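You operate a simulated robot arm through the tools that you are given. There is no shell and no other tool. Be economical: measure what you need, move in short steps, check, and stop when the job is done.

You run a simulated robot arm. Do the job below in one go: nothing can be reset, and whatever is moved stays where it is left.

## Task
Move the white mains plug to socket 3 and get the bench lamp lit.
Fine: both sockets off while the plug moves; only socket 3 ends switched on.

The check looks at the end state, three seconds after you hand in, the way a careful person would. Anything else that was tipped, shoved, dropped, spilled or broken makes it a failure.

## Robot
A 7-joint arm with a fingered hand on a trunk, on a base that drives. Base frame: it is fixed to the floor where the robot stands at the start and does not move with it; the origin is under the middle of the robot, x ahead of it, y to its left, z up. Readings come in mm, degrees, newtons and seconds.
With the tool pointing down near the work surface it reaches from about 200 to 660 mm from the robot's upright axis, wherever it stands. Its first joint turns from -115.0 to 115.0 degrees. Places, roughly: bench lamp switch [800, 200, 900]; number one socket [400, 200, 700]; number three socket [800, 200, 700]; number two socket [600, 200, 700]; yellow bench lamp [700, 400, 1000]. Payload 3.1 kg.
The tool frame sits at the grasp point between the pads (the TCP): z along the fingers, y along the line on which they close. The tips reach 22 mm beyond it. The gripper opens to 112 mm. The gripper's body begins 60 mm behind the TCP. The gripper is a hand of 3 fingers: y runs from the thumb to the fingers, the wrist lies at [0, 0, -218] in the tool frame, and closing takes about 1.5 s.
Orientation is told as [roll, pitch, yaw] about the base's x, y, z axes, in that order, counted from this pose: with the fingers straight down and closing along the base's y, the tool's x points along the base's -x, its y along +y and its z along -z.

## Interface
- The arm moves only by the tool jog_arm. Its argument "plan" is a list of rows, each an object of numbers (a shift or turn left out is 0, a gripper value left out holds the last): "dx", "dy", "dz": the shift along the tool's x, y, z in units of 300 mm (1.0 is 300 mm); "rx", "ry", "rz": the turn, a rotation vector about the tool's x, y, z in units of 90 degrees (1.0 is 90 degrees); "jaw": the opening, from 0 (shut) to 1 (fully open). In form: [{"dx": .., "dy": .., "dz": .., "rx": .., "ry": .., "rz": .., "jaw": ..}, ...]. A call has 1 to 10 rows; each row is the pose to reach, as a shift and turn from the pose commanded when the call began, along the tool's axes at that moment. A call with a number of a shift or a turn outside -1 to 1 is refused whole. Each row takes 0.2 s and may step no farther than 50 mm and 8.6 degrees from the row before; otherwise, or with a gripper value out of range, the whole call is refused. A pose out of reach is approached as far as the arm can. The call stops where the force on the tool passes 40 N (or 10 N more than at its start, if that is more) or the arm is blocked; 0.2 s more then pass. Each finger travels about 108 mm/s and halts on what it meets, pressing with about 30 N; the grip force reading is that of the motor and also rises with nothing between the fingers. The clock runs only during rows and for 0.2 s after the last one: add rows that repeat a pose to give the fingers time. It gives the time, the measured TCP pose, the force on the tool (base axes), the opening and the grip force at its end, in the units of the frame above (readings bear some noise), with the torque about the TCP (base axes, N m) and any sound that the robot's microphone picked up.
- Cameras (640 x 400 px; columns grow to the right, rows downward): "scene" is now at [19.5, 160.2, 1397.6]; the picture's right is [0.12, -0.99, 0.00], its down [-0.69, -0.08, -0.72] and it looks along [0.72, 0.09, -0.69] (base axes); focal length 261 px, centre (320, 200). "wrist" rides on the gripper at [66, 3, -80] in the tool frame; the picture's right is [-0.05, 1.00, 0.00], its down [-0.77, -0.04, -0.64] and it looks along [-0.64, -0.03, 0.77] (tool axes); focal length 275 px, centre (320, 200). There is no depth. A picture from a camera that has moved, and an enlarged one, comes with that camera's place and axes in the base frame and with its lens.
- capture(camera): a new picture of that camera. The clock stands still meanwhile.
- lift_body(by): slides the trunk up (or, below 0, down) by that many mm; the arm and the scene camera ride with it, the base frame stays. It gives what a move gives, with no picture.
- base_move(legs): drives the robot by 1 to 6 legs, each [ahead, left, turn to the left] in mm, mm and degrees, along the robot's own axes; the way and the turn of a leg run together, so that a leg with both is an arc; at most 1500 mm and 180 degrees a leg. The arm and the cameras ride along, it lands a little off, and it stops where it bumps. It gives what a move gives.
- set_grasp(shape): the hand has 3 fingers and takes this shape, open, in about a second: jaw (thumb against the fingers, like two jaws); tri (thumb and two fingers); tip (a fingertip pinch); poke (one finger out to press); point (the index stretched); flat (the hand flat); cup (the hand cupped); fist (a fist). The gripper value then closes the fingers along that shape, each until it touches; the sizes above hold for jaw. It gives what a move gives, with no picture.
- aim_head(pan, tilt): turns the head with the scene camera to pan (to the left, within 155 degrees either way) and tilt (down, from -29 to 69), counted from straight ahead of the robot. It gives what a move gives.
- zoom(camera, box): a new picture of the part [left, top, right, bottom] of that camera's present view, enlarged. The clock stands still meanwhile.
- finish_job(): hands the job in; it is judged then, once.

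Work in short steps. Places have to be worked out from the pictures, the camera data and where the tool is seen: move nearer, look again, correct. Check each grasp and each placing, and mend what went wrong. You have 120 turns and 90 pictures in all, those below and enlarged ones among them. Open the gripper and draw the arm clear of the work before you hand the job in, unless the task says otherwise; then end with one line.

The tools are called after "Request:" as name(argument=value, ...) on one line, values as JSON. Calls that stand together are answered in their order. jog_arm: Moves the arm, as the interface text tells. Its arguments: {"type":"object","properties":{"plan":{"type":"array","items":{"type":"object","properties":{"dx":{"type":"number"},"dy":{"type":"number"},"dz":{"type":"number"},"rx":{"type":"number"},"ry":{"type":"number"},"rz":{"type":"number"},"jaw":{"type":"number"}}}}},"required":["plan"]} The other tools are called the same way: lift_body (by) slides the trunk up or down; set_grasp (shape) gives the hand a shape; base_move (legs) drives the base; aim_head (pan, tilt) turns the head that bears the scene camera; capture (camera) takes a picture; zoom (camera, box) takes an enlarged picture of a part of a camera's view; finish_job () hands the job in.

At the start:

```text
time: 0.0
eef_pos: [453.0, 224.1, 1059.2]
orientation: [0.1, 0.0, 0.0]
force: [-0.6, 0.1, 0.1]
moment: [-0.01, -0.01, -0.02]
finger_gap: 112.0
finger_force: 0.2
shape: jaw
trunk travel left (down, up): [-525.0, 465.0]
robot x, y, heading: [0.5, 0.6, -0.1]
head pan, tilt: [6.9, 43.9]
```

scene: 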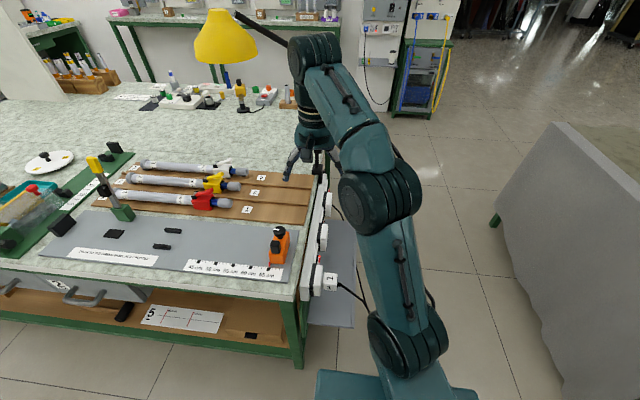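
wrist: 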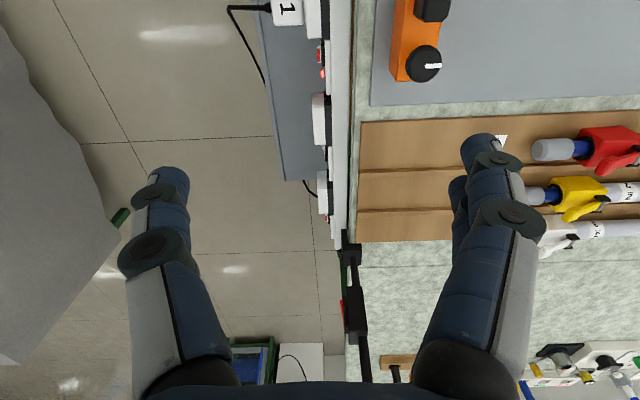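

The sockets appear to sit on the bench's right edge (facing -y). I zoom in to see them.

Request:
zoom(camera="scene", box=[260, 160, 400, 320])

Request:
zoom(camera="wrist", box=[220, 0, 420, 220])

```text
2.50 times, centred on (330, 240) of scene
camera zoom: at [19.5, 160.2, 1397.6], right [0.12, -0.99, 0.0], down [-0.69, -0.08, -0.72], along [0.72, 0.09, -0.69], focal length 652 px, centre (295, 100)
```

zoom: 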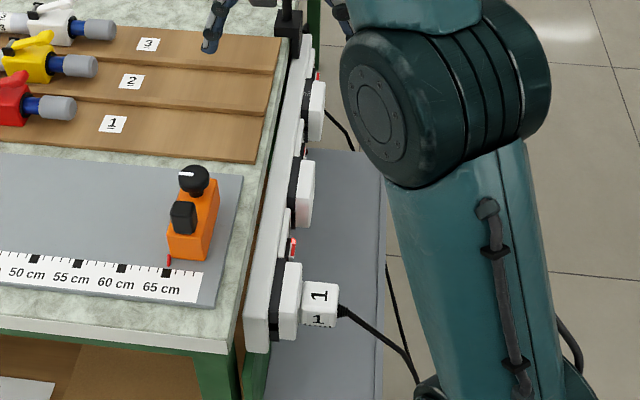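

```text
1.82 times, centred on (320, 110) of wrist
camera zoom: at [385.7, 226.3, 1140.0], right [0.05, 1.0, 0.0], down [0.77, -0.04, 0.64], along [0.64, -0.03, -0.77], focal length 500 px, centre (320, 364)
```

zoom: 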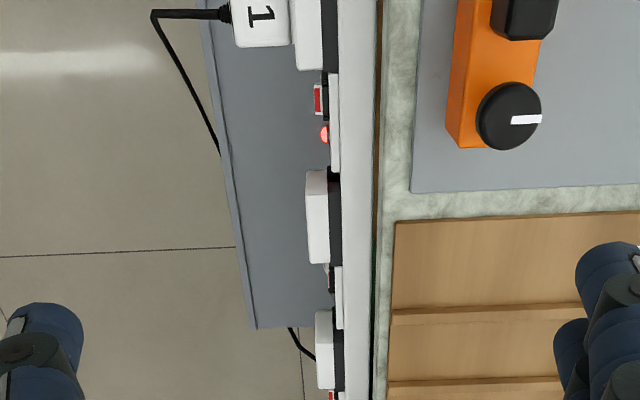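

The plug sits in socket 1 on a strip facing -y, with rocker switches next to the sockets. I drive right, turn to face the strip and look.

Request:
base_move(legs=[[0, -450, 0], [0, 0, 90]])

Request:
aim_head(pan=-40, tilt=40)

Request:
capture(camera="scene")

```text
time: 6.5
eef_pos: [-219.0, -1.0, 1059.3]
orientation: [0.0, 0.0, 89.5]
force: [-0.3, -0.3, 0.4]
moment: [-0.02, 0.0, -0.01]
finger_gap: 111.9
finger_force: 0.0
shape: jaw
trunk travel left (down, up): [-525.0, 465.0]
robot x, y, heading: [-2.2, -459.2, 89.3]
head pan, tilt: [6.9, 43.9]
```

```text
time: 7.7
eef_pos: [-219.0, -0.7, 1059.3]
orientation: [0.0, 0.0, 89.4]
force: [0.0, -0.2, -0.5]
moment: [-0.02, 0.0, 0.01]
finger_gap: 111.8
finger_force: 0.1
shape: jaw
trunk travel left (down, up): [-525.0, 465.0]
robot x, y, heading: [0.2, -456.5, 89.1]
head pan, tilt: [-40.0, 40.0]
```

```text
85 pictures are left
camera scene: at [-99.9, -453.0, 1403.2], right [0.76, -0.65, 0.0], down [-0.42, -0.49, -0.77], along [0.5, 0.58, -0.64], focal length 261 px, centre (320, 200)
```

scene: 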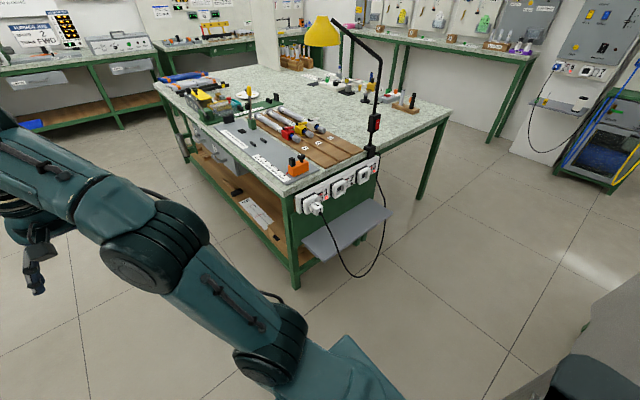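

The strip, shelf, and lamp switch on the stem are visible. I drive sideways to stand in front of the sockets and look head on.

Request:
base_move(legs=[[0, -600, 0]])

Request:
aim_head(pan=0, tilt=45)

Request:
capture(camera="scene")

```text
time: 11.1
eef_pos: [385.6, -7.0, 1058.2]
orientation: [-0.1, 0.0, 89.2]
force: [-0.5, -0.1, -0.8]
moment: [0.01, -0.03, 0.0]
finger_gap: 112.1
finger_force: 0.0
shape: jaw
trunk travel left (down, up): [-525.0, 465.0]
robot x, y, heading: [601.1, -464.8, 89.0]
head pan, tilt: [-40.0, 40.0]
```

```text
time: 12.2
eef_pos: [386.2, -6.6, 1059.5]
orientation: [0.1, 0.0, 89.2]
force: [0.7, 0.5, -0.5]
moment: [-0.01, 0.01, -0.02]
finger_gap: 112.0
finger_force: 0.0
shape: jaw
trunk travel left (down, up): [-525.0, 465.0]
robot x, y, heading: [607.4, -464.5, 89.1]
head pan, tilt: [0.0, 45.0]
```

```text
84 pictures are left
camera scene: at [448.7, -442.1, 1396.0], right [1.0, -0.01, 0.0], down [-0.01, -0.71, -0.71], along [0.01, 0.71, -0.71], focal length 261 px, centre (320, 200)
```

scene: 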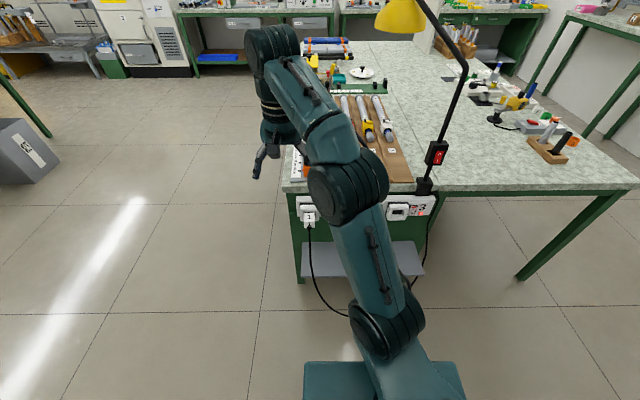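

The arm hides part of the strip; I shift the hand to the middle, so the wrist camera looks down at the strip.

Request:
jog_arm(plan=[{"dy": -0.16}, {"dy": -0.32}, {"dy": -0.48}, {"dy": -0.64, "dz": 0.1}, {"dy": -0.7, "dz": 0.25, "dx": 0.15}, {"dy": -0.7, "dz": 0.4, "dx": 0.2}])

Request:
capture(camera="wrist")

```text
refused: row 4 steps farther than a row can; nothing moved
```

```text
83 pictures are left
camera wrist: at [381.4, -73.8, 1140.0], right [-1.0, 0.06, 0.0], down [0.05, 0.77, 0.64], along [0.04, 0.63, -0.77], focal length 275 px, centre (320, 200)
```

wrist: 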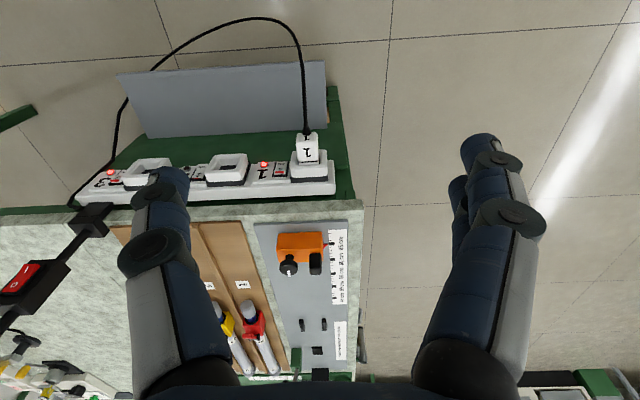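

I zoom in on the strip to see switches and plug.

Request:
zoom(camera="wrist", box=[60, 120, 360, 220])

Request:
jog_arm(plan=[{"dy": -0.15}, {"dy": -0.3}, {"dy": -0.45}, {"dy": -0.6}, {"dy": -0.65, "dx": 0.12}, {"dy": -0.65, "dx": 0.24}, {"dy": -0.65, "dx": 0.36}])

```text
2.13 times, centred on (210, 170) of wrist
camera zoom: at [381.4, -73.8, 1140.0], right [-1.0, 0.06, 0.0], down [0.05, 0.77, 0.64], along [0.04, 0.63, -0.77], focal length 587 px, centre (555, 264)
```

zoom: 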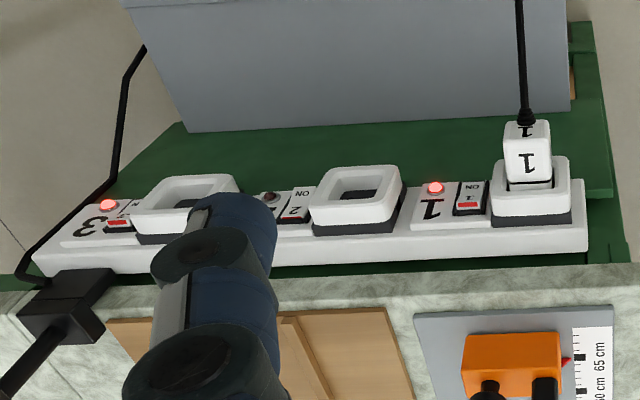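

```text
time: 13.8
eef_pos: [582.4, -116.6, 1059.5]
orientation: [0.1, -0.1, 89.0]
force: [0.7, -0.3, -0.5]
moment: [0.03, 0.0, -0.01]
finger_gap: 111.8
finger_force: 0.0
shape: jaw
trunk travel left (down, up): [-525.0, 465.0]
robot x, y, heading: [603.8, -463.2, 89.0]
head pan, tilt: [0.0, 45.0]
```

Sockets 1 and 3 are on (lamps lit), 2 off; each rocker is to the right of its socket as one faces it. I pitch the hand 45° toward the strip, so the wrist camera looks horizontally, and lower the trunk.

Request:
jog_arm(plan=[{"dx": -0.06, "ry": -0.083}, {"dx": -0.12, "ry": -0.167}, {"dx": -0.18, "ry": -0.25}, {"dx": -0.24, "ry": -0.333}, {"dx": -0.3, "ry": -0.417}, {"dx": -0.35, "ry": -0.5}, {"dx": -0.35, "ry": -0.5}])

Request:
lift_body(by=-280)

Request:
capture(camera="wrist")

Request:
capture(camera="scene")

```text
time: 15.4
eef_pos: [580.4, -13.9, 1060.4]
orientation: [-0.1, -45.1, 89.2]
force: [0.0, -0.4, 0.4]
moment: [-0.02, 0.02, 0.0]
finger_gap: 111.4
finger_force: 0.1
shape: jaw
trunk travel left (down, up): [-525.0, 465.0]
robot x, y, heading: [603.0, -463.8, 89.5]
head pan, tilt: [0.0, 45.0]
```

```text
time: 18.2
eef_pos: [579.3, -13.3, 779.6]
orientation: [-0.1, -45.0, 89.2]
force: [0.0, 0.0, -0.2]
moment: [-0.01, -0.01, 0.0]
finger_gap: 111.8
finger_force: 0.2
shape: jaw
trunk travel left (down, up): [-245.0, 745.0]
robot x, y, heading: [607.2, -467.4, 89.2]
head pan, tilt: [0.0, 45.0]
```

```text
81 pictures are left
camera wrist: at [575.3, -117.0, 789.8], right [-1.0, 0.05, 0.03], down [0.04, 0.09, 0.99], along [0.04, 0.99, -0.1], focal length 275 px, centre (320, 200)
```

wrist: 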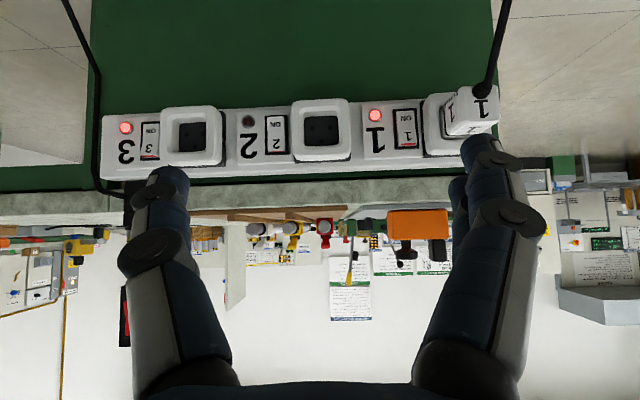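

```text
80 pictures are left
camera scene: at [448.8, -442.2, 1116.0], right [1.0, -0.01, 0.0], down [-0.01, -0.71, -0.71], along [0.01, 0.71, -0.71], focal length 261 px, centre (320, 200)
```

scene: 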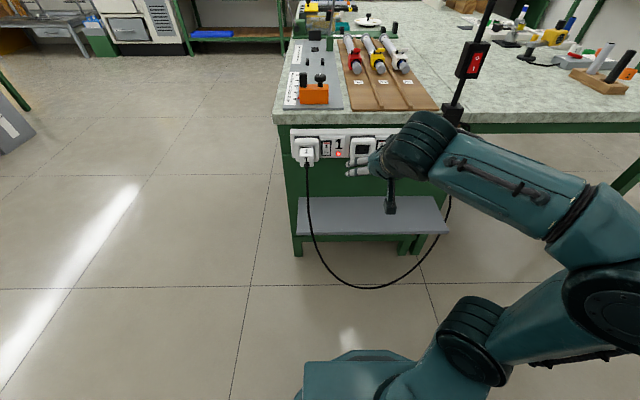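

Now a clear frontal (upside-down) view; I zoom for precise positions.

Request:
zoom(camera="wrist", box=[90, 60, 310, 200])

Request:
zoom(camera="wrist", box=[300, 60, 520, 200])

Request:
zoom(camera="scene", box=[270, 30, 510, 190])

```text
2.86 times, centred on (200, 130) of wrist
camera zoom: at [575.3, -117.0, 789.8], right [-1.0, 0.05, 0.03], down [0.04, 0.09, 0.99], along [0.04, 0.99, -0.1], focal length 786 px, centre (663, 400)
```

zoom: 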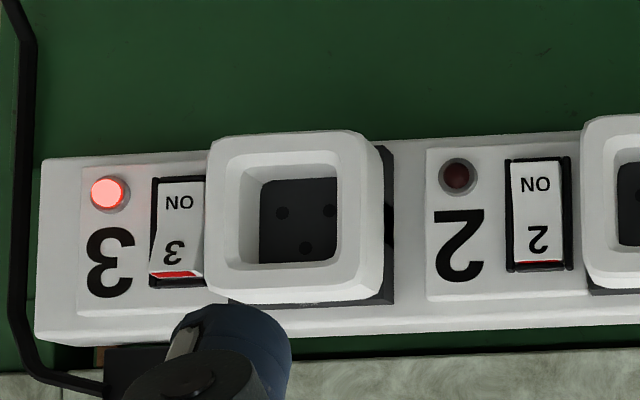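

```text
2.86 times, centred on (410, 130) of wrist
camera zoom: at [575.3, -117.0, 789.8], right [-1.0, 0.05, 0.03], down [0.04, 0.09, 0.99], along [0.04, 0.99, -0.1], focal length 786 px, centre (63, 400)
```

zoom: 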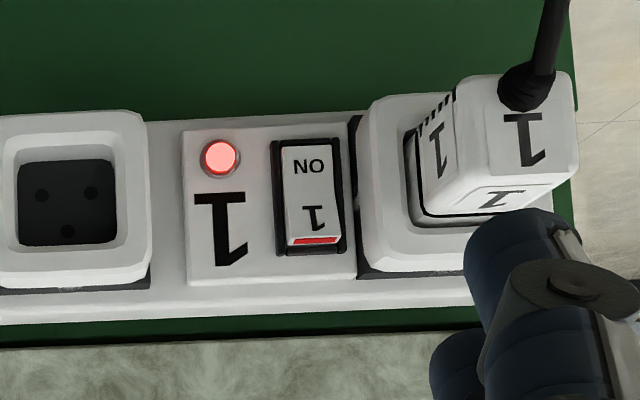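

```text
2.50 times, centred on (390, 110) of scene
camera zoom: at [448.8, -442.2, 1116.0], right [1.0, -0.01, 0.0], down [-0.01, -0.71, -0.71], along [0.01, 0.71, -0.71], focal length 652 px, centre (145, 425)
```

zoom: 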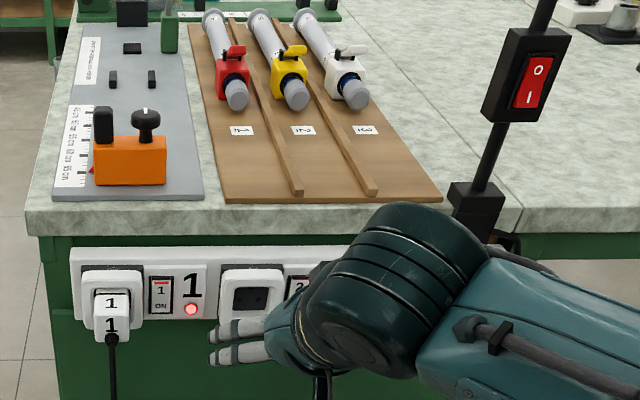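

Rockers: on = bottom "ON" half pressed, so pressing the top (red) half turns off. I estimate switch 1 at about (479, 215, 673), socket 1 x≈417, socket 3 x≈751, z≈668, plug front y≈162. I shape the hand to poke and look at the finger.

Request:
set_grasp(shape="poke")

Request:
capture(camera="wrist")

Request:
aim_head(pan=-8, tilt=30)

Request:
capture(camera="scene")

```text
time: 19.1
eef_pos: [581.6, -12.6, 778.7]
orientation: [0.0, -45.0, 89.2]
force: [0.5, -0.1, 0.3]
moment: [-0.02, -0.01, 0.0]
finger_gap: 0.0
finger_force: 0.1
shape: poke
trunk travel left (down, up): [-245.0, 745.0]
robot x, y, heading: [605.0, -461.2, 89.2]
head pan, tilt: [0.0, 45.0]
```

```text
76 pictures are left
camera wrist: at [575.3, -117.0, 789.8], right [-1.0, 0.05, 0.03], down [0.04, 0.09, 0.99], along [0.04, 0.99, -0.1], focal length 275 px, centre (320, 200)
```

wrist: 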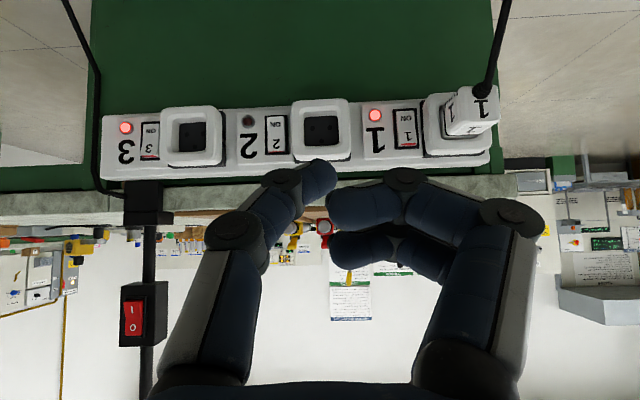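

```text
time: 19.9
eef_pos: [580.8, -11.3, 778.8]
orientation: [0.0, -45.0, 89.1]
force: [-0.3, 0.3, 0.2]
moment: [0.02, 0.0, -0.01]
finger_gap: 0.0
finger_force: 0.1
shape: poke
trunk travel left (down, up): [-245.0, 745.0]
robot x, y, heading: [600.3, -464.3, 89.0]
head pan, tilt: [-8.0, 30.0]
```

```text
75 pictures are left
camera scene: at [461.5, -434.2, 1138.5], right [0.99, -0.15, 0.0], down [-0.08, -0.49, -0.87], along [0.13, 0.86, -0.5], focal length 261 px, centre (320, 200)
```

scene: 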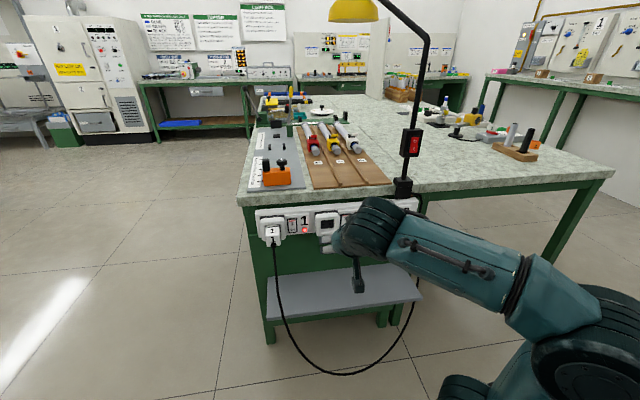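

The poke tip (thumb) lies about 20 mm beyond the TCP on its axis, but curled fingers might touch the plug. I compare with the "point" shape.

Request:
set_grasp(shape="point")

Request:
capture(camera="wrist")

```text
time: 20.8
eef_pos: [580.7, -13.9, 780.4]
orientation: [0.0, -45.0, 89.2]
force: [0.7, 0.5, -0.6]
moment: [-0.01, 0.02, 0.01]
finger_gap: 0.0
finger_force: 0.1
shape: point
trunk travel left (down, up): [-245.0, 745.0]
robot x, y, heading: [604.7, -467.1, 89.2]
head pan, tilt: [-8.0, 30.0]
```

```text
74 pictures are left
camera wrist: at [575.3, -117.0, 789.8], right [-1.0, 0.05, 0.03], down [0.04, 0.09, 0.99], along [0.04, 0.99, -0.1], focal length 275 px, centre (320, 200)
```

wrist: 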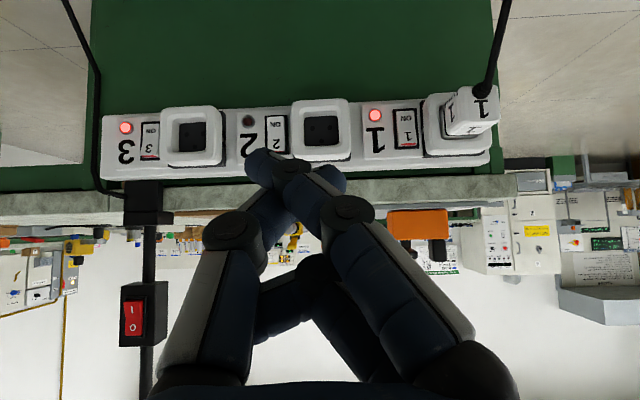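

I check the closed jaw as a pressing tool too.

Request:
set_grasp(shape="jaw")

Request:
jog_arm(plan=[{"jaw": 0}, {"jaw": 0}, {"jaw": 0}, {"jaw": 0}, {"jaw": 0}, {"jaw": 0}, {"jaw": 0}, {"jaw": 0}])

Request:
capture(camera="wrist")

```text
time: 21.7
eef_pos: [581.1, -12.7, 779.8]
orientation: [0.0, -45.0, 89.2]
force: [-0.4, -1.3, 0.0]
moment: [0.01, -0.03, 0.02]
finger_gap: 80.2
finger_force: 0.0
shape: jaw
trunk travel left (down, up): [-245.0, 745.0]
robot x, y, heading: [601.8, -458.5, 89.1]
head pan, tilt: [-8.0, 30.0]
```

```text
time: 23.5
eef_pos: [581.7, -12.4, 779.0]
orientation: [0.0, -45.0, 89.2]
force: [1.0, -0.1, -0.4]
moment: [-0.01, -0.02, 0.0]
finger_gap: 0.0
finger_force: 30.2
shape: jaw
trunk travel left (down, up): [-245.0, 745.0]
robot x, y, heading: [608.1, -465.9, 88.9]
head pan, tilt: [-8.0, 30.0]
```

```text
73 pictures are left
camera wrist: at [575.3, -117.0, 789.8], right [-1.0, 0.05, 0.03], down [0.04, 0.09, 0.99], along [0.04, 0.99, -0.1], focal length 275 px, centre (320, 200)
```

wrist: 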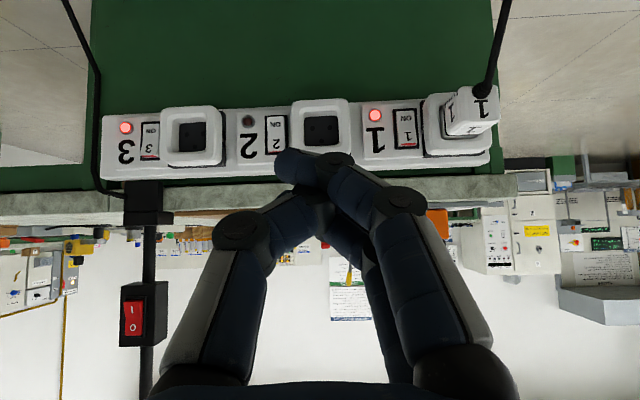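

Closed jaw is too wide. I'll use poke with the hand rolled 90° (fingers below, camera on the +x side) and pitched to horizontal.

Request:
set_grasp(shape="poke")

Request:
jog_arm(plan=[{"rz": -0.09}, {"rz": -0.18}, {"rz": -0.27}, {"rz": -0.36}, {"rz": -0.45}, {"rz": -0.54}, {"rz": -0.63}, {"rz": -0.72}, {"rz": -0.81}, {"rz": -0.9}])

Request:
jog_arm(plan=[{"rz": -0.09}, {"rz": -0.1}])

Request:
jog_arm(plan=[{"rx": 0.09}, {"rx": 0.18}, {"rx": 0.27}, {"rx": 0.36}, {"rx": 0.45}, {"rx": 0.5}])

Request:
capture(camera="wrist")

Request:
capture(camera="scene")

```text
time: 24.4
eef_pos: [581.0, -12.4, 778.9]
orientation: [0.0, -45.0, 89.2]
force: [1.0, 0.1, 0.5]
moment: [0.02, 0.0, -0.03]
finger_gap: 0.1
finger_force: 0.0
shape: poke
trunk travel left (down, up): [-245.0, 745.0]
robot x, y, heading: [604.2, -466.6, 89.3]
head pan, tilt: [-8.0, 30.0]
```

```text
time: 26.6
eef_pos: [579.9, -12.2, 779.6]
orientation: [-44.7, -6.3, 172.9]
force: [-0.6, 1.1, -1.0]
moment: [0.0, 0.0, 0.04]
finger_gap: 0.0
finger_force: 0.0
shape: poke
trunk travel left (down, up): [-245.0, 745.0]
robot x, y, heading: [601.2, -461.6, 89.1]
head pan, tilt: [-8.0, 30.0]
```

```text
time: 27.2
eef_pos: [580.6, -13.0, 779.9]
orientation: [-45.0, 0.1, 179.3]
force: [-0.4, 0.2, 0.2]
moment: [-0.04, -0.01, -0.02]
finger_gap: 0.0
finger_force: 0.0
shape: poke
trunk travel left (down, up): [-245.0, 745.0]
robot x, y, heading: [601.6, -463.6, 89.1]
head pan, tilt: [-8.0, 30.0]
```

```text
time: 28.6
eef_pos: [580.6, -13.3, 779.8]
orientation: [-90.1, 0.0, 179.3]
force: [-0.2, 0.7, -0.3]
moment: [0.02, 0.02, 0.02]
finger_gap: 0.3
finger_force: 0.0
shape: poke
trunk travel left (down, up): [-245.0, 745.0]
robot x, y, heading: [601.5, -462.8, 89.2]
head pan, tilt: [-8.0, 30.0]
```

```text
72 pictures are left
camera wrist: at [644.7, -94.9, 776.6], right [-0.05, 0.0, -1.0], down [-0.78, -0.63, 0.03], along [-0.63, 0.78, 0.03], focal length 275 px, centre (320, 200)
```

wrist: 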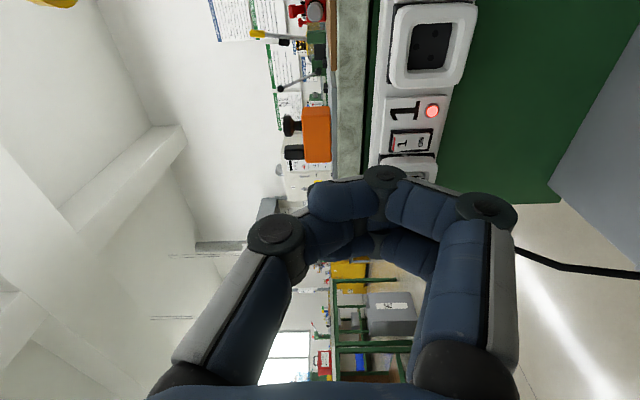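

```text
71 pictures are left
camera scene: at [461.5, -434.2, 1138.6], right [0.99, -0.15, 0.0], down [-0.08, -0.49, -0.87], along [0.13, 0.86, -0.5], focal length 261 px, centre (320, 200)
```

scene: 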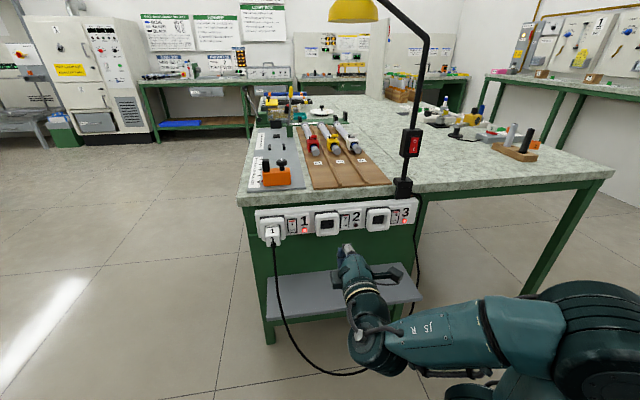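

Good unobstructed view. I zoom on the hand to see which finger leads.

Request:
zoom(camera="scene", box=[290, 190, 430, 300])

Request:
zoom(camera="wrist", box=[220, 100, 540, 300])

Request:
zoom(camera="scene", box=[230, 190, 430, 280])

```text
3.64 times, centred on (360, 245) of scene
camera zoom: at [461.5, -434.2, 1138.6], right [0.99, -0.15, 0.0], down [-0.08, -0.49, -0.87], along [0.13, 0.86, -0.5], focal length 949 px, centre (174, 36)
```

zoom: 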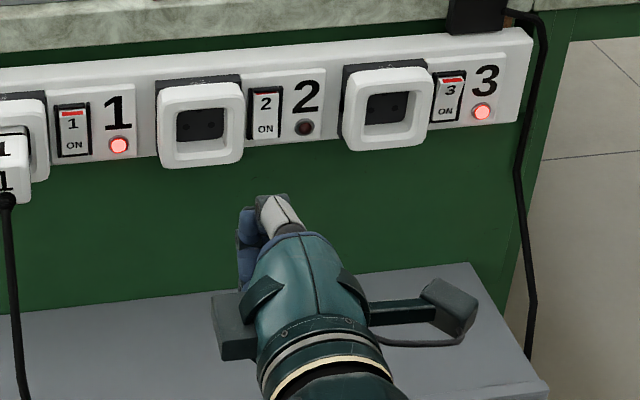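

```text
2.00 times, centred on (380, 200) of wrist
camera zoom: at [644.7, -94.9, 776.6], right [-0.05, 0.0, -1.0], down [-0.78, -0.63, 0.03], along [-0.63, 0.78, 0.03], focal length 551 px, centre (200, 200)
```

zoom: 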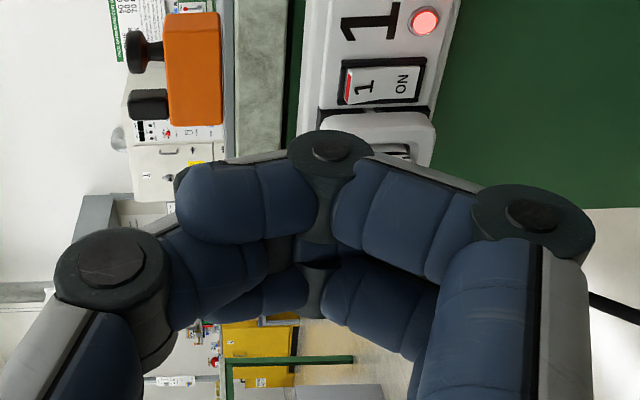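

```text
3.20 times, centred on (330, 235) of scene
camera zoom: at [461.5, -434.2, 1138.6], right [0.99, -0.15, 0.0], down [-0.08, -0.49, -0.87], along [0.13, 0.86, -0.5], focal length 835 px, centre (288, 88)
```

zoom: 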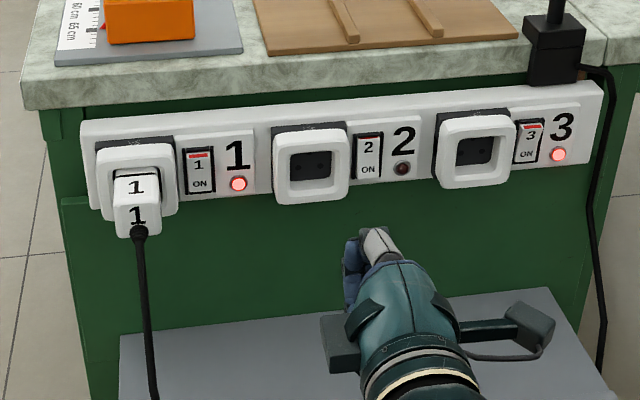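

The held jaw value 0 curled the poking finger; I open the shape again with jaw 1 and look.

Request:
jog_arm(plan=[{"jaw": 1}, {"jaw": 1}, {"jaw": 1}, {"jaw": 1}, {"jaw": 1}, {"jaw": 1}])

Request:
capture(camera="wrist")

Request:
zoom(camera="scene", box=[290, 190, 430, 300])

```text
time: 30.0
eef_pos: [580.2, -13.5, 780.1]
orientation: [-90.0, 0.0, 179.3]
force: [-0.2, -0.7, 0.3]
moment: [0.02, -0.01, -0.02]
finger_gap: 0.0
finger_force: 0.1
shape: poke
trunk travel left (down, up): [-245.0, 745.0]
robot x, y, heading: [607.0, -463.1, 89.0]
head pan, tilt: [-8.0, 30.0]
```

```text
67 pictures are left
camera wrist: at [644.7, -94.8, 776.7], right [-0.05, 0.0, -1.0], down [-0.78, -0.63, 0.04], along [-0.62, 0.78, 0.03], focal length 275 px, centre (320, 200)
```

wrist: 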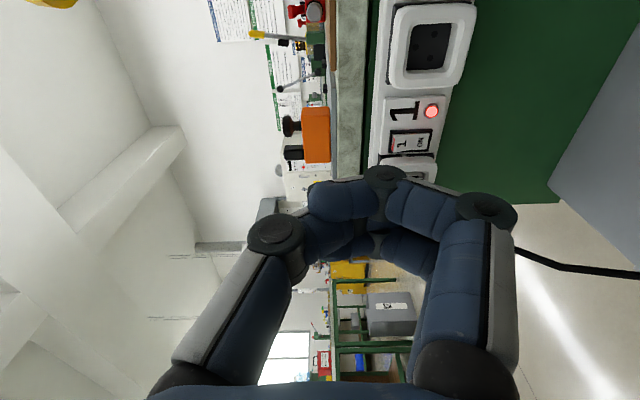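

```text
3.64 times, centred on (360, 245) of scene
camera zoom: at [461.5, -434.1, 1138.6], right [0.99, -0.15, 0.0], down [-0.08, -0.49, -0.87], along [0.13, 0.86, -0.5], focal length 949 px, centre (174, 36)
```

zoom: 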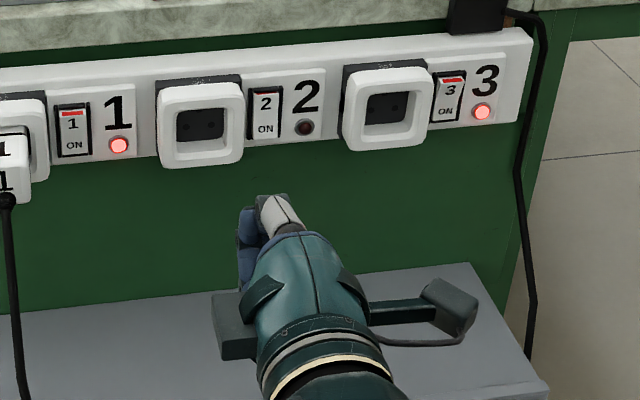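

I try "point" again with time to settle.

Request:
set_grasp(shape="point")

Request:
jog_arm(plan=[{"jaw": 1}, {"jaw": 1}, {"jaw": 1}, {"jaw": 1}, {"jaw": 1}, {"jaw": 1}])

Request:
capture(camera="wrist")

Request:
zoom(camera="scene", box=[290, 190, 430, 300])

```text
time: 30.9
eef_pos: [579.8, -13.0, 779.3]
orientation: [-89.9, 0.1, 179.3]
force: [-0.3, 0.9, 0.3]
moment: [-0.02, -0.02, 0.0]
finger_gap: 0.0
finger_force: 0.0
shape: point
trunk travel left (down, up): [-245.0, 745.0]
robot x, y, heading: [605.5, -465.9, 88.9]
head pan, tilt: [-8.0, 30.0]
```

```text
time: 32.3
eef_pos: [580.5, -13.3, 779.2]
orientation: [-90.0, 0.0, 179.2]
force: [-0.1, 0.2, -0.1]
moment: [-0.01, 0.02, 0.01]
finger_gap: 0.0
finger_force: 0.1
shape: point
trunk travel left (down, up): [-245.0, 745.0]
robot x, y, heading: [603.5, -460.7, 89.1]
head pan, tilt: [-8.0, 30.0]
```

```text
65 pictures are left
camera wrist: at [644.7, -94.8, 776.7], right [-0.05, 0.0, -1.0], down [-0.78, -0.63, 0.04], along [-0.62, 0.78, 0.03], focal length 275 px, centre (320, 200)
```

wrist: 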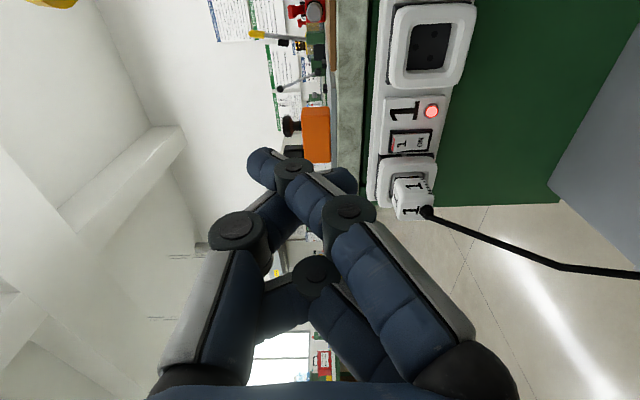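

```text
3.64 times, centred on (360, 245) of scene
camera zoom: at [461.5, -434.2, 1138.6], right [0.99, -0.15, 0.0], down [-0.08, -0.49, -0.87], along [0.13, 0.86, -0.5], focal length 949 px, centre (174, 36)
```

zoom: 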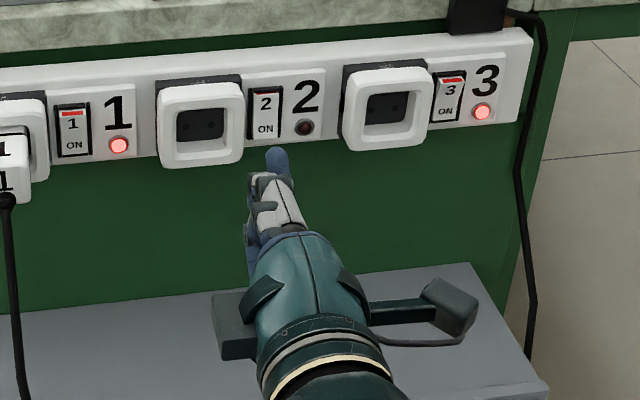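

"Point" gives a clear leading index tip, at about tool (9, -23, 18). Pitching the hand 30° down makes it lead by over 20 mm. I move the tip to a spot in front of switch 1's top half (about x 481, z 690).

Request:
jog_arm(plan=[{"dx": -0.072, "dy": 0.067, "dz": 0.09, "rx": -0.067}, {"dx": -0.144, "dy": 0.133, "dz": 0.18, "rx": -0.133}, {"dx": -0.216, "dy": 0.2, "dz": 0.27, "rx": -0.2}, {"dx": -0.288, "dy": 0.267, "dz": 0.36, "rx": -0.267}, {"dx": -0.36, "dy": 0.333, "dz": 0.45, "rx": -0.333}])

Request:
capture(camera="wrist")

Request:
zoom(camera="scene", box=[230, 190, 370, 280])

```text
time: 33.5
eef_pos: [473.0, 124.1, 679.3]
orientation: [-60.0, 0.0, 179.2]
force: [0.8, 0.5, 0.9]
moment: [0.01, -0.01, -0.02]
finger_gap: 0.2
finger_force: 0.1
shape: point
trunk travel left (down, up): [-245.0, 745.0]
robot x, y, heading: [603.2, -461.8, 89.4]
head pan, tilt: [-8.0, 30.0]
```

```text
63 pictures are left
camera wrist: at [537.8, 51.4, 717.3], right [-0.05, -0.5, -0.86], down [-0.78, -0.52, 0.35], along [-0.63, 0.69, -0.36], focal length 275 px, centre (320, 200)
```

wrist: 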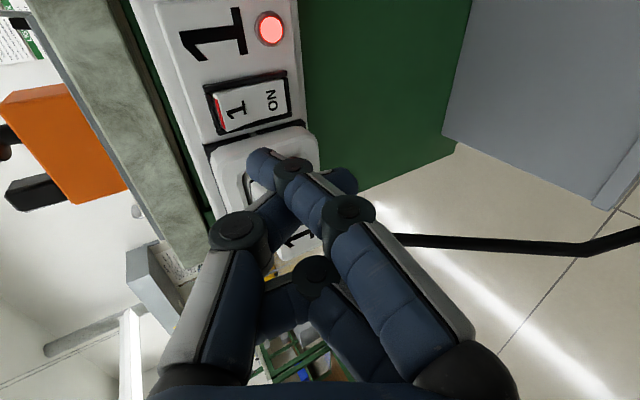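

```text
4.44 times, centred on (300, 235) of scene
camera zoom: at [461.5, -434.1, 1138.6], right [0.99, -0.15, 0.0], down [-0.08, -0.49, -0.87], along [0.13, 0.86, -0.5], focal length 1160 px, centre (409, 44)
```

zoom: 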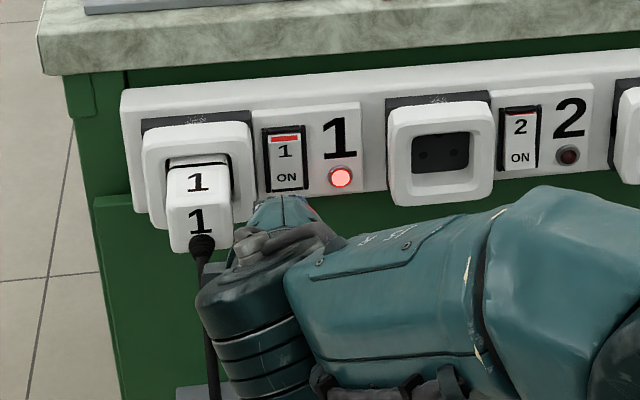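

The tip is aligned with switch 1's top half (about x 482, z 687, y 212). I press straight in along +y in small steps, then draw back.

Request:
jog_arm(plan=[{"dz": 0.061, "dy": -0.03}, {"dz": 0.118, "dy": -0.062}, {"dz": 0.141, "dy": -0.075}, {"dz": 0.15, "dy": -0.08}, {"dz": 0.159, "dy": -0.085}, {"dz": 0.167, "dy": -0.09}])

Request:
capture(camera="wrist")

```text
time: 34.9
eef_pos: [474.8, 180.9, 678.9]
orientation: [-60.0, 0.0, 179.2]
force: [0.2, -0.2, 0.5]
moment: [0.03, 0.01, -0.01]
finger_gap: 0.2
finger_force: 0.1
shape: point
trunk travel left (down, up): [-245.0, 745.0]
robot x, y, heading: [605.0, -464.7, 89.1]
head pan, tilt: [-8.0, 30.0]
```

```text
61 pictures are left
camera wrist: at [539.3, 108.1, 715.8], right [-0.05, -0.5, -0.87], down [-0.78, -0.52, 0.35], along [-0.63, 0.69, -0.36], focal length 275 px, centre (320, 200)
```

wrist: 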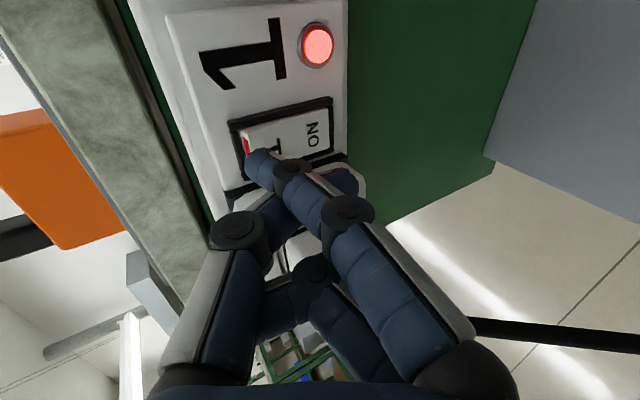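

No contact yet, tip right before the rocker's upper part. I advance further in small steps.

Request:
jog_arm(plan=[{"dx": 0.006, "dz": 0.015, "dy": 0.0}, {"dx": 0.006, "dz": 0.023, "dy": -0.005}, {"dx": 0.006, "dz": 0.032, "dy": -0.01}, {"dx": 0.006, "dz": 0.04, "dy": -0.015}, {"dx": 0.006, "dz": 0.049, "dy": -0.02}])

Request:
capture(camera="wrist")

```text
time: 36.1
eef_pos: [476.9, 195.7, 675.2]
orientation: [-60.1, 0.1, 179.2]
force: [0.7, -4.8, -1.5]
moment: [0.03, 0.05, -0.02]
finger_gap: 0.0
finger_force: 0.2
shape: point
trunk travel left (down, up): [-245.0, 745.0]
robot x, y, heading: [601.2, -466.2, 89.1]
head pan, tilt: [-8.0, 30.0]
```

```text
60 pictures are left
camera wrist: at [541.4, 123.2, 713.2], right [-0.05, -0.5, -0.87], down [-0.78, -0.52, 0.35], along [-0.63, 0.69, -0.36], focal length 275 px, centre (320, 200)
```

wrist: 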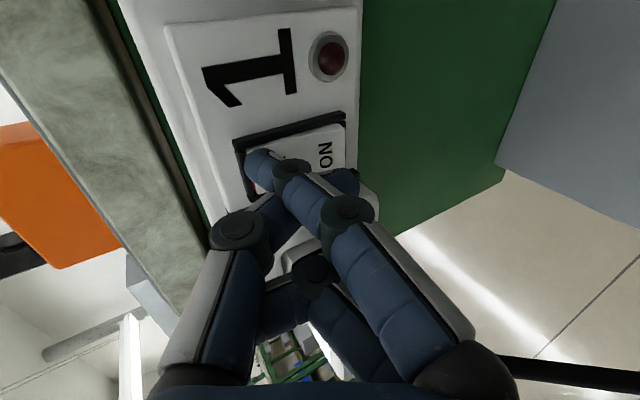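

Socket 1's lamp is off. I draw back and move along the strip to switch 3.

Request:
jog_arm(plan=[{"dz": -0.1, "dy": 0.06}, {"dz": -0.2, "dy": 0.115}, {"dz": -0.2, "dy": 0.115, "dx": 0.15}, {"dz": -0.2, "dy": 0.115, "dx": 0.3}, {"dz": -0.2, "dy": 0.115, "dx": 0.45}, {"dz": -0.2, "dy": 0.115, "dx": 0.6}, {"dz": -0.2, "dy": 0.115, "dx": 0.75}, {"dz": -0.2, "dy": 0.115, "dx": 0.9}])

Request:
jog_arm(plan=[{"dx": 0.1}, {"dx": 0.18}])

Request:
capture(camera="wrist")

Request:
capture(camera="scene")

```text
time: 37.9
eef_pos: [744.2, 123.7, 675.5]
orientation: [-59.9, 0.0, 179.4]
force: [-0.3, -0.8, -0.6]
moment: [0.02, 0.04, 0.0]
finger_gap: 0.1
finger_force: 0.1
shape: point
trunk travel left (down, up): [-245.0, 745.0]
robot x, y, heading: [602.0, -462.7, 89.2]
head pan, tilt: [-8.0, 30.0]
```

```text
time: 38.5
eef_pos: [800.3, 122.6, 675.9]
orientation: [-60.0, 0.0, 179.3]
force: [-0.2, -0.5, -0.2]
moment: [0.01, -0.03, 0.0]
finger_gap: 0.1
finger_force: 0.0
shape: point
trunk travel left (down, up): [-245.0, 745.0]
robot x, y, heading: [600.4, -460.5, 89.1]
head pan, tilt: [-8.0, 30.0]
```

```text
59 pictures are left
camera wrist: at [864.3, 50.2, 714.1], right [-0.05, -0.5, -0.87], down [-0.78, -0.52, 0.35], along [-0.63, 0.69, -0.36], focal length 275 px, centre (320, 200)
```

wrist: 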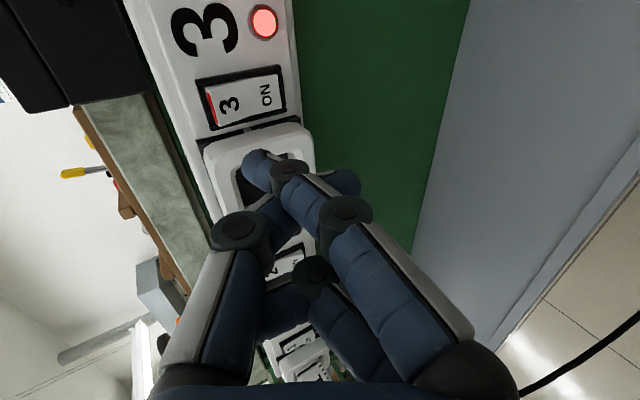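

```text
58 pictures are left
camera scene: at [461.5, -434.2, 1138.6], right [0.99, -0.15, 0.0], down [-0.08, -0.49, -0.87], along [0.13, 0.86, -0.5], focal length 261 px, centre (320, 200)
```

scene: 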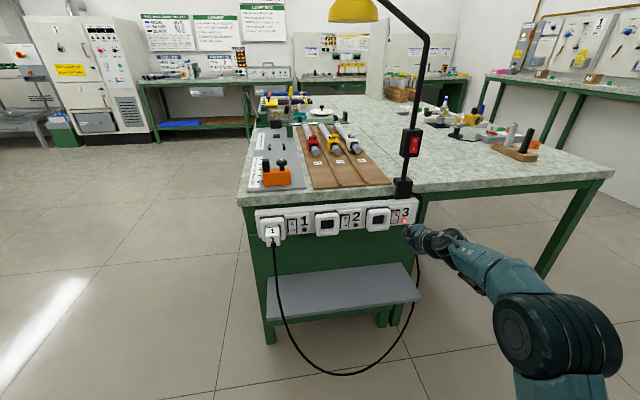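

Switch 3's top is at x≈811, z≈687. I shift 4 mm right and press as with switch 1.

Request:
jog_arm(plan=[{"dx": 0.014, "dz": 0.115, "dy": -0.067}, {"dx": 0.014, "dz": 0.173, "dy": -0.1}, {"dx": 0.014, "dz": 0.19, "dy": -0.11}, {"dx": 0.014, "dz": 0.2, "dy": -0.1155}, {"dx": 0.014, "dz": 0.209, "dy": -0.1205}, {"dx": 0.014, "dz": 0.213, "dy": -0.123}])

Request:
capture(camera="wrist")

```text
time: 39.9
eef_pos: [805.0, 196.7, 676.2]
orientation: [-60.0, 0.0, 179.3]
force: [0.4, -3.8, -0.2]
moment: [0.02, 0.01, -0.05]
finger_gap: 0.0
finger_force: 0.0
shape: point
trunk travel left (down, up): [-245.0, 745.0]
robot x, y, heading: [605.2, -463.4, 89.1]
head pan, tilt: [-8.0, 30.0]
```

```text
57 pictures are left
camera wrist: at [869.8, 123.5, 713.7], right [-0.05, -0.5, -0.87], down [-0.78, -0.52, 0.35], along [-0.63, 0.69, -0.36], focal length 275 px, centre (320, 200)
```

wrist: 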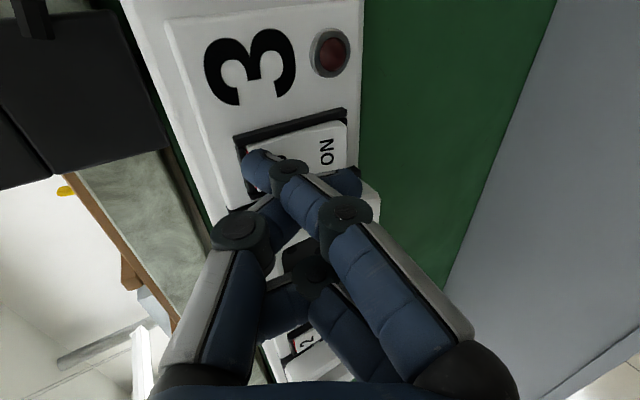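

Both sockets are off. I draw back and roll/pitch the hand back to the 45° jaw pose.

Request:
jog_arm(plan=[{"dz": -0.13, "dy": 0.075}, {"dz": -0.26, "dy": 0.15, "rx": -0.06}, {"dz": -0.39, "dy": 0.225, "rx": -0.12}, {"dz": -0.45, "dy": 0.26, "rx": -0.167}])

Request:
jog_arm(plan=[{"rz": 0.09}, {"rz": 0.18}, {"rz": 0.27}, {"rz": 0.36}, {"rz": 0.45}, {"rz": 0.54}, {"rz": 0.63}, {"rz": 0.72}, {"rz": 0.81}, {"rz": 0.9}])

Request:
jog_arm(plan=[{"rz": 0.09}, {"rz": 0.1}])

Request:
set_grasp(shape="jaw")

```text
time: 40.9
eef_pos: [803.3, 39.5, 677.2]
orientation: [-44.8, 0.0, 179.2]
force: [0.5, 0.1, 0.2]
moment: [-0.04, 0.03, 0.0]
finger_gap: 0.2
finger_force: 0.0
shape: point
trunk travel left (down, up): [-245.0, 745.0]
robot x, y, heading: [601.5, -464.4, 89.2]
head pan, tilt: [-8.0, 30.0]
```

```text
time: 43.1
eef_pos: [803.8, 39.6, 677.0]
orientation: [-8.8, -44.2, 101.6]
force: [0.6, 0.2, 0.0]
moment: [-0.03, -0.01, 0.02]
finger_gap: 0.0
finger_force: 0.0
shape: point
trunk travel left (down, up): [-245.0, 745.0]
robot x, y, heading: [604.1, -466.0, 89.2]
head pan, tilt: [-8.0, 30.0]
```

```text
time: 43.7
eef_pos: [803.0, 38.4, 675.6]
orientation: [0.1, -45.0, 89.1]
force: [-0.1, 0.0, -0.5]
moment: [0.0, 0.0, 0.03]
finger_gap: 0.0
finger_force: 0.0
shape: point
trunk travel left (down, up): [-245.0, 745.0]
robot x, y, heading: [602.5, -459.8, 88.8]
head pan, tilt: [-8.0, 30.0]
```

```text
time: 44.6
eef_pos: [803.3, 40.2, 674.4]
orientation: [0.0, -44.9, 89.1]
force: [0.2, -0.3, 0.1]
moment: [0.01, 0.0, 0.01]
finger_gap: 79.8
finger_force: 0.1
shape: jaw
trunk travel left (down, up): [-245.0, 745.0]
robot x, y, heading: [600.6, -464.8, 89.1]
head pan, tilt: [-8.0, 30.0]
```

I move to in front of socket 1, correcting the small yaw, with the jaw open.

Request:
jog_arm(plan=[{"dy": 0.15, "jaw": 0.8}, {"dy": 0.3}, {"dy": 0.45}, {"dy": 0.6}, {"dy": 0.75}, {"dy": 0.9}, {"dy": 1.0}])

Request:
jog_arm(plan=[{"dy": 0.15, "rx": -0.007, "rz": -0.007}, {"dy": 0.285, "rx": -0.007, "rz": -0.007}, {"dy": 0.285, "rx": -0.007, "rz": -0.007}])

Request:
capture(camera="wrist")

Request:
zoom(camera="scene", box=[230, 190, 370, 280])

```text
time: 46.2
eef_pos: [507.7, 43.8, 674.2]
orientation: [0.0, -45.0, 89.2]
force: [0.3, 1.3, 0.3]
moment: [0.01, -0.01, 0.01]
finger_gap: 64.1
finger_force: 0.1
shape: jaw
out of reach, approached as far as the arm can: row 7
trunk travel left (down, up): [-245.0, 745.0]
robot x, y, heading: [605.4, -464.1, 89.2]
head pan, tilt: [-8.0, 30.0]
```

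```text
time: 47.0
eef_pos: [490.9, 34.8, 659.2]
orientation: [0.1, -45.0, 90.1]
force: [0.6, 0.2, 0.3]
moment: [0.0, 0.0, -0.01]
finger_gap: 63.8
finger_force: 0.0
shape: jaw
out of reach, approached as far as the arm can: row 1, 2, 3
trunk travel left (down, up): [-245.0, 745.0]
robot x, y, heading: [603.2, -461.6, 89.3]
head pan, tilt: [-8.0, 30.0]
```

```text
56 pictures are left
camera wrist: at [487.4, -70.3, 668.5], right [-1.0, 0.03, 0.03], down [0.04, 0.1, 0.99], along [0.03, 0.99, -0.1], focal length 275 px, centre (320, 200)
```

wrist: 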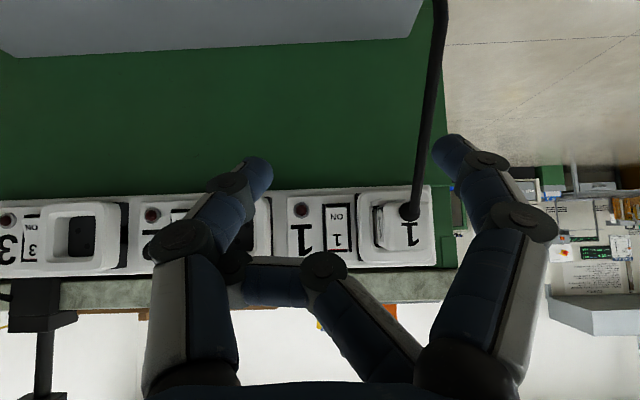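

```text
4.44 times, centred on (300, 235) of scene
camera zoom: at [461.4, -434.2, 1138.6], right [0.99, -0.15, 0.0], down [-0.08, -0.49, -0.87], along [0.13, 0.86, -0.5], focal length 1160 px, centre (409, 44)
```

zoom: 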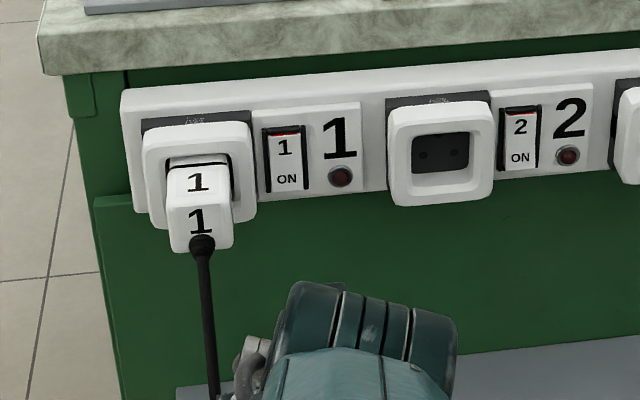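

The arm hits a joint limit toward -x, and one finger is still curled. I draw back, open fully, and drive the base left.

Request:
jog_arm(plan=[{"dx": 0.04, "dz": -0.12, "jaw": 1}, {"dx": 0.04, "dz": -0.16, "jaw": 1}, {"dx": 0.04, "dz": -0.16, "jaw": 1}, {"dx": 0.04, "dz": -0.16, "jaw": 1}, {"dx": 0.04, "dz": -0.16, "jaw": 1}])

Request:
base_move(legs=[[0, 170, 0]])

Request:
capture(camera="wrist")

```text
time: 48.2
eef_pos: [495.8, -8.7, 682.7]
orientation: [0.0, -45.0, 90.2]
force: [-0.2, -0.2, -1.2]
moment: [0.01, 0.0, 0.01]
finger_gap: 80.1
finger_force: 0.1
shape: jaw
out of reach, approached as far as the arm can: row 2, 3, 4, 5
trunk travel left (down, up): [-245.0, 745.0]
robot x, y, heading: [600.4, -462.3, 89.0]
head pan, tilt: [-8.0, 30.0]
```

```text
time: 49.6
eef_pos: [326.3, -7.6, 681.8]
orientation: [0.0, -45.1, 90.1]
force: [0.0, 0.6, 0.7]
moment: [0.0, 0.01, -0.01]
finger_gap: 79.9
finger_force: 0.1
shape: jaw
trunk travel left (down, up): [-245.0, 745.0]
robot x, y, heading: [429.9, -460.6, 89.2]
head pan, tilt: [-8.0, 30.0]
```

```text
54 pictures are left
camera wrist: at [322.1, -110.8, 692.4], right [-1.0, 0.03, 0.03], down [0.04, 0.1, 0.99], along [0.03, 0.99, -0.1], focal length 275 px, centre (320, 200)
```

wrist: 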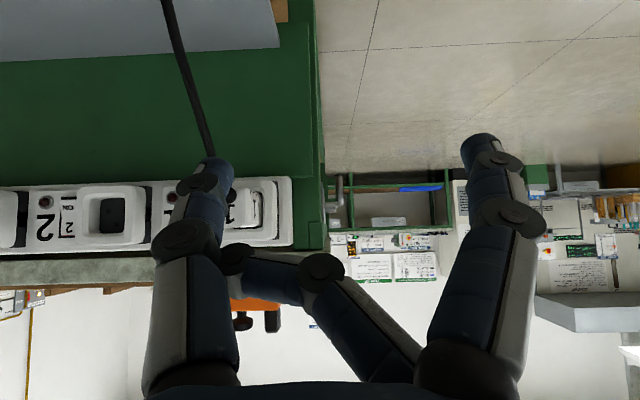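

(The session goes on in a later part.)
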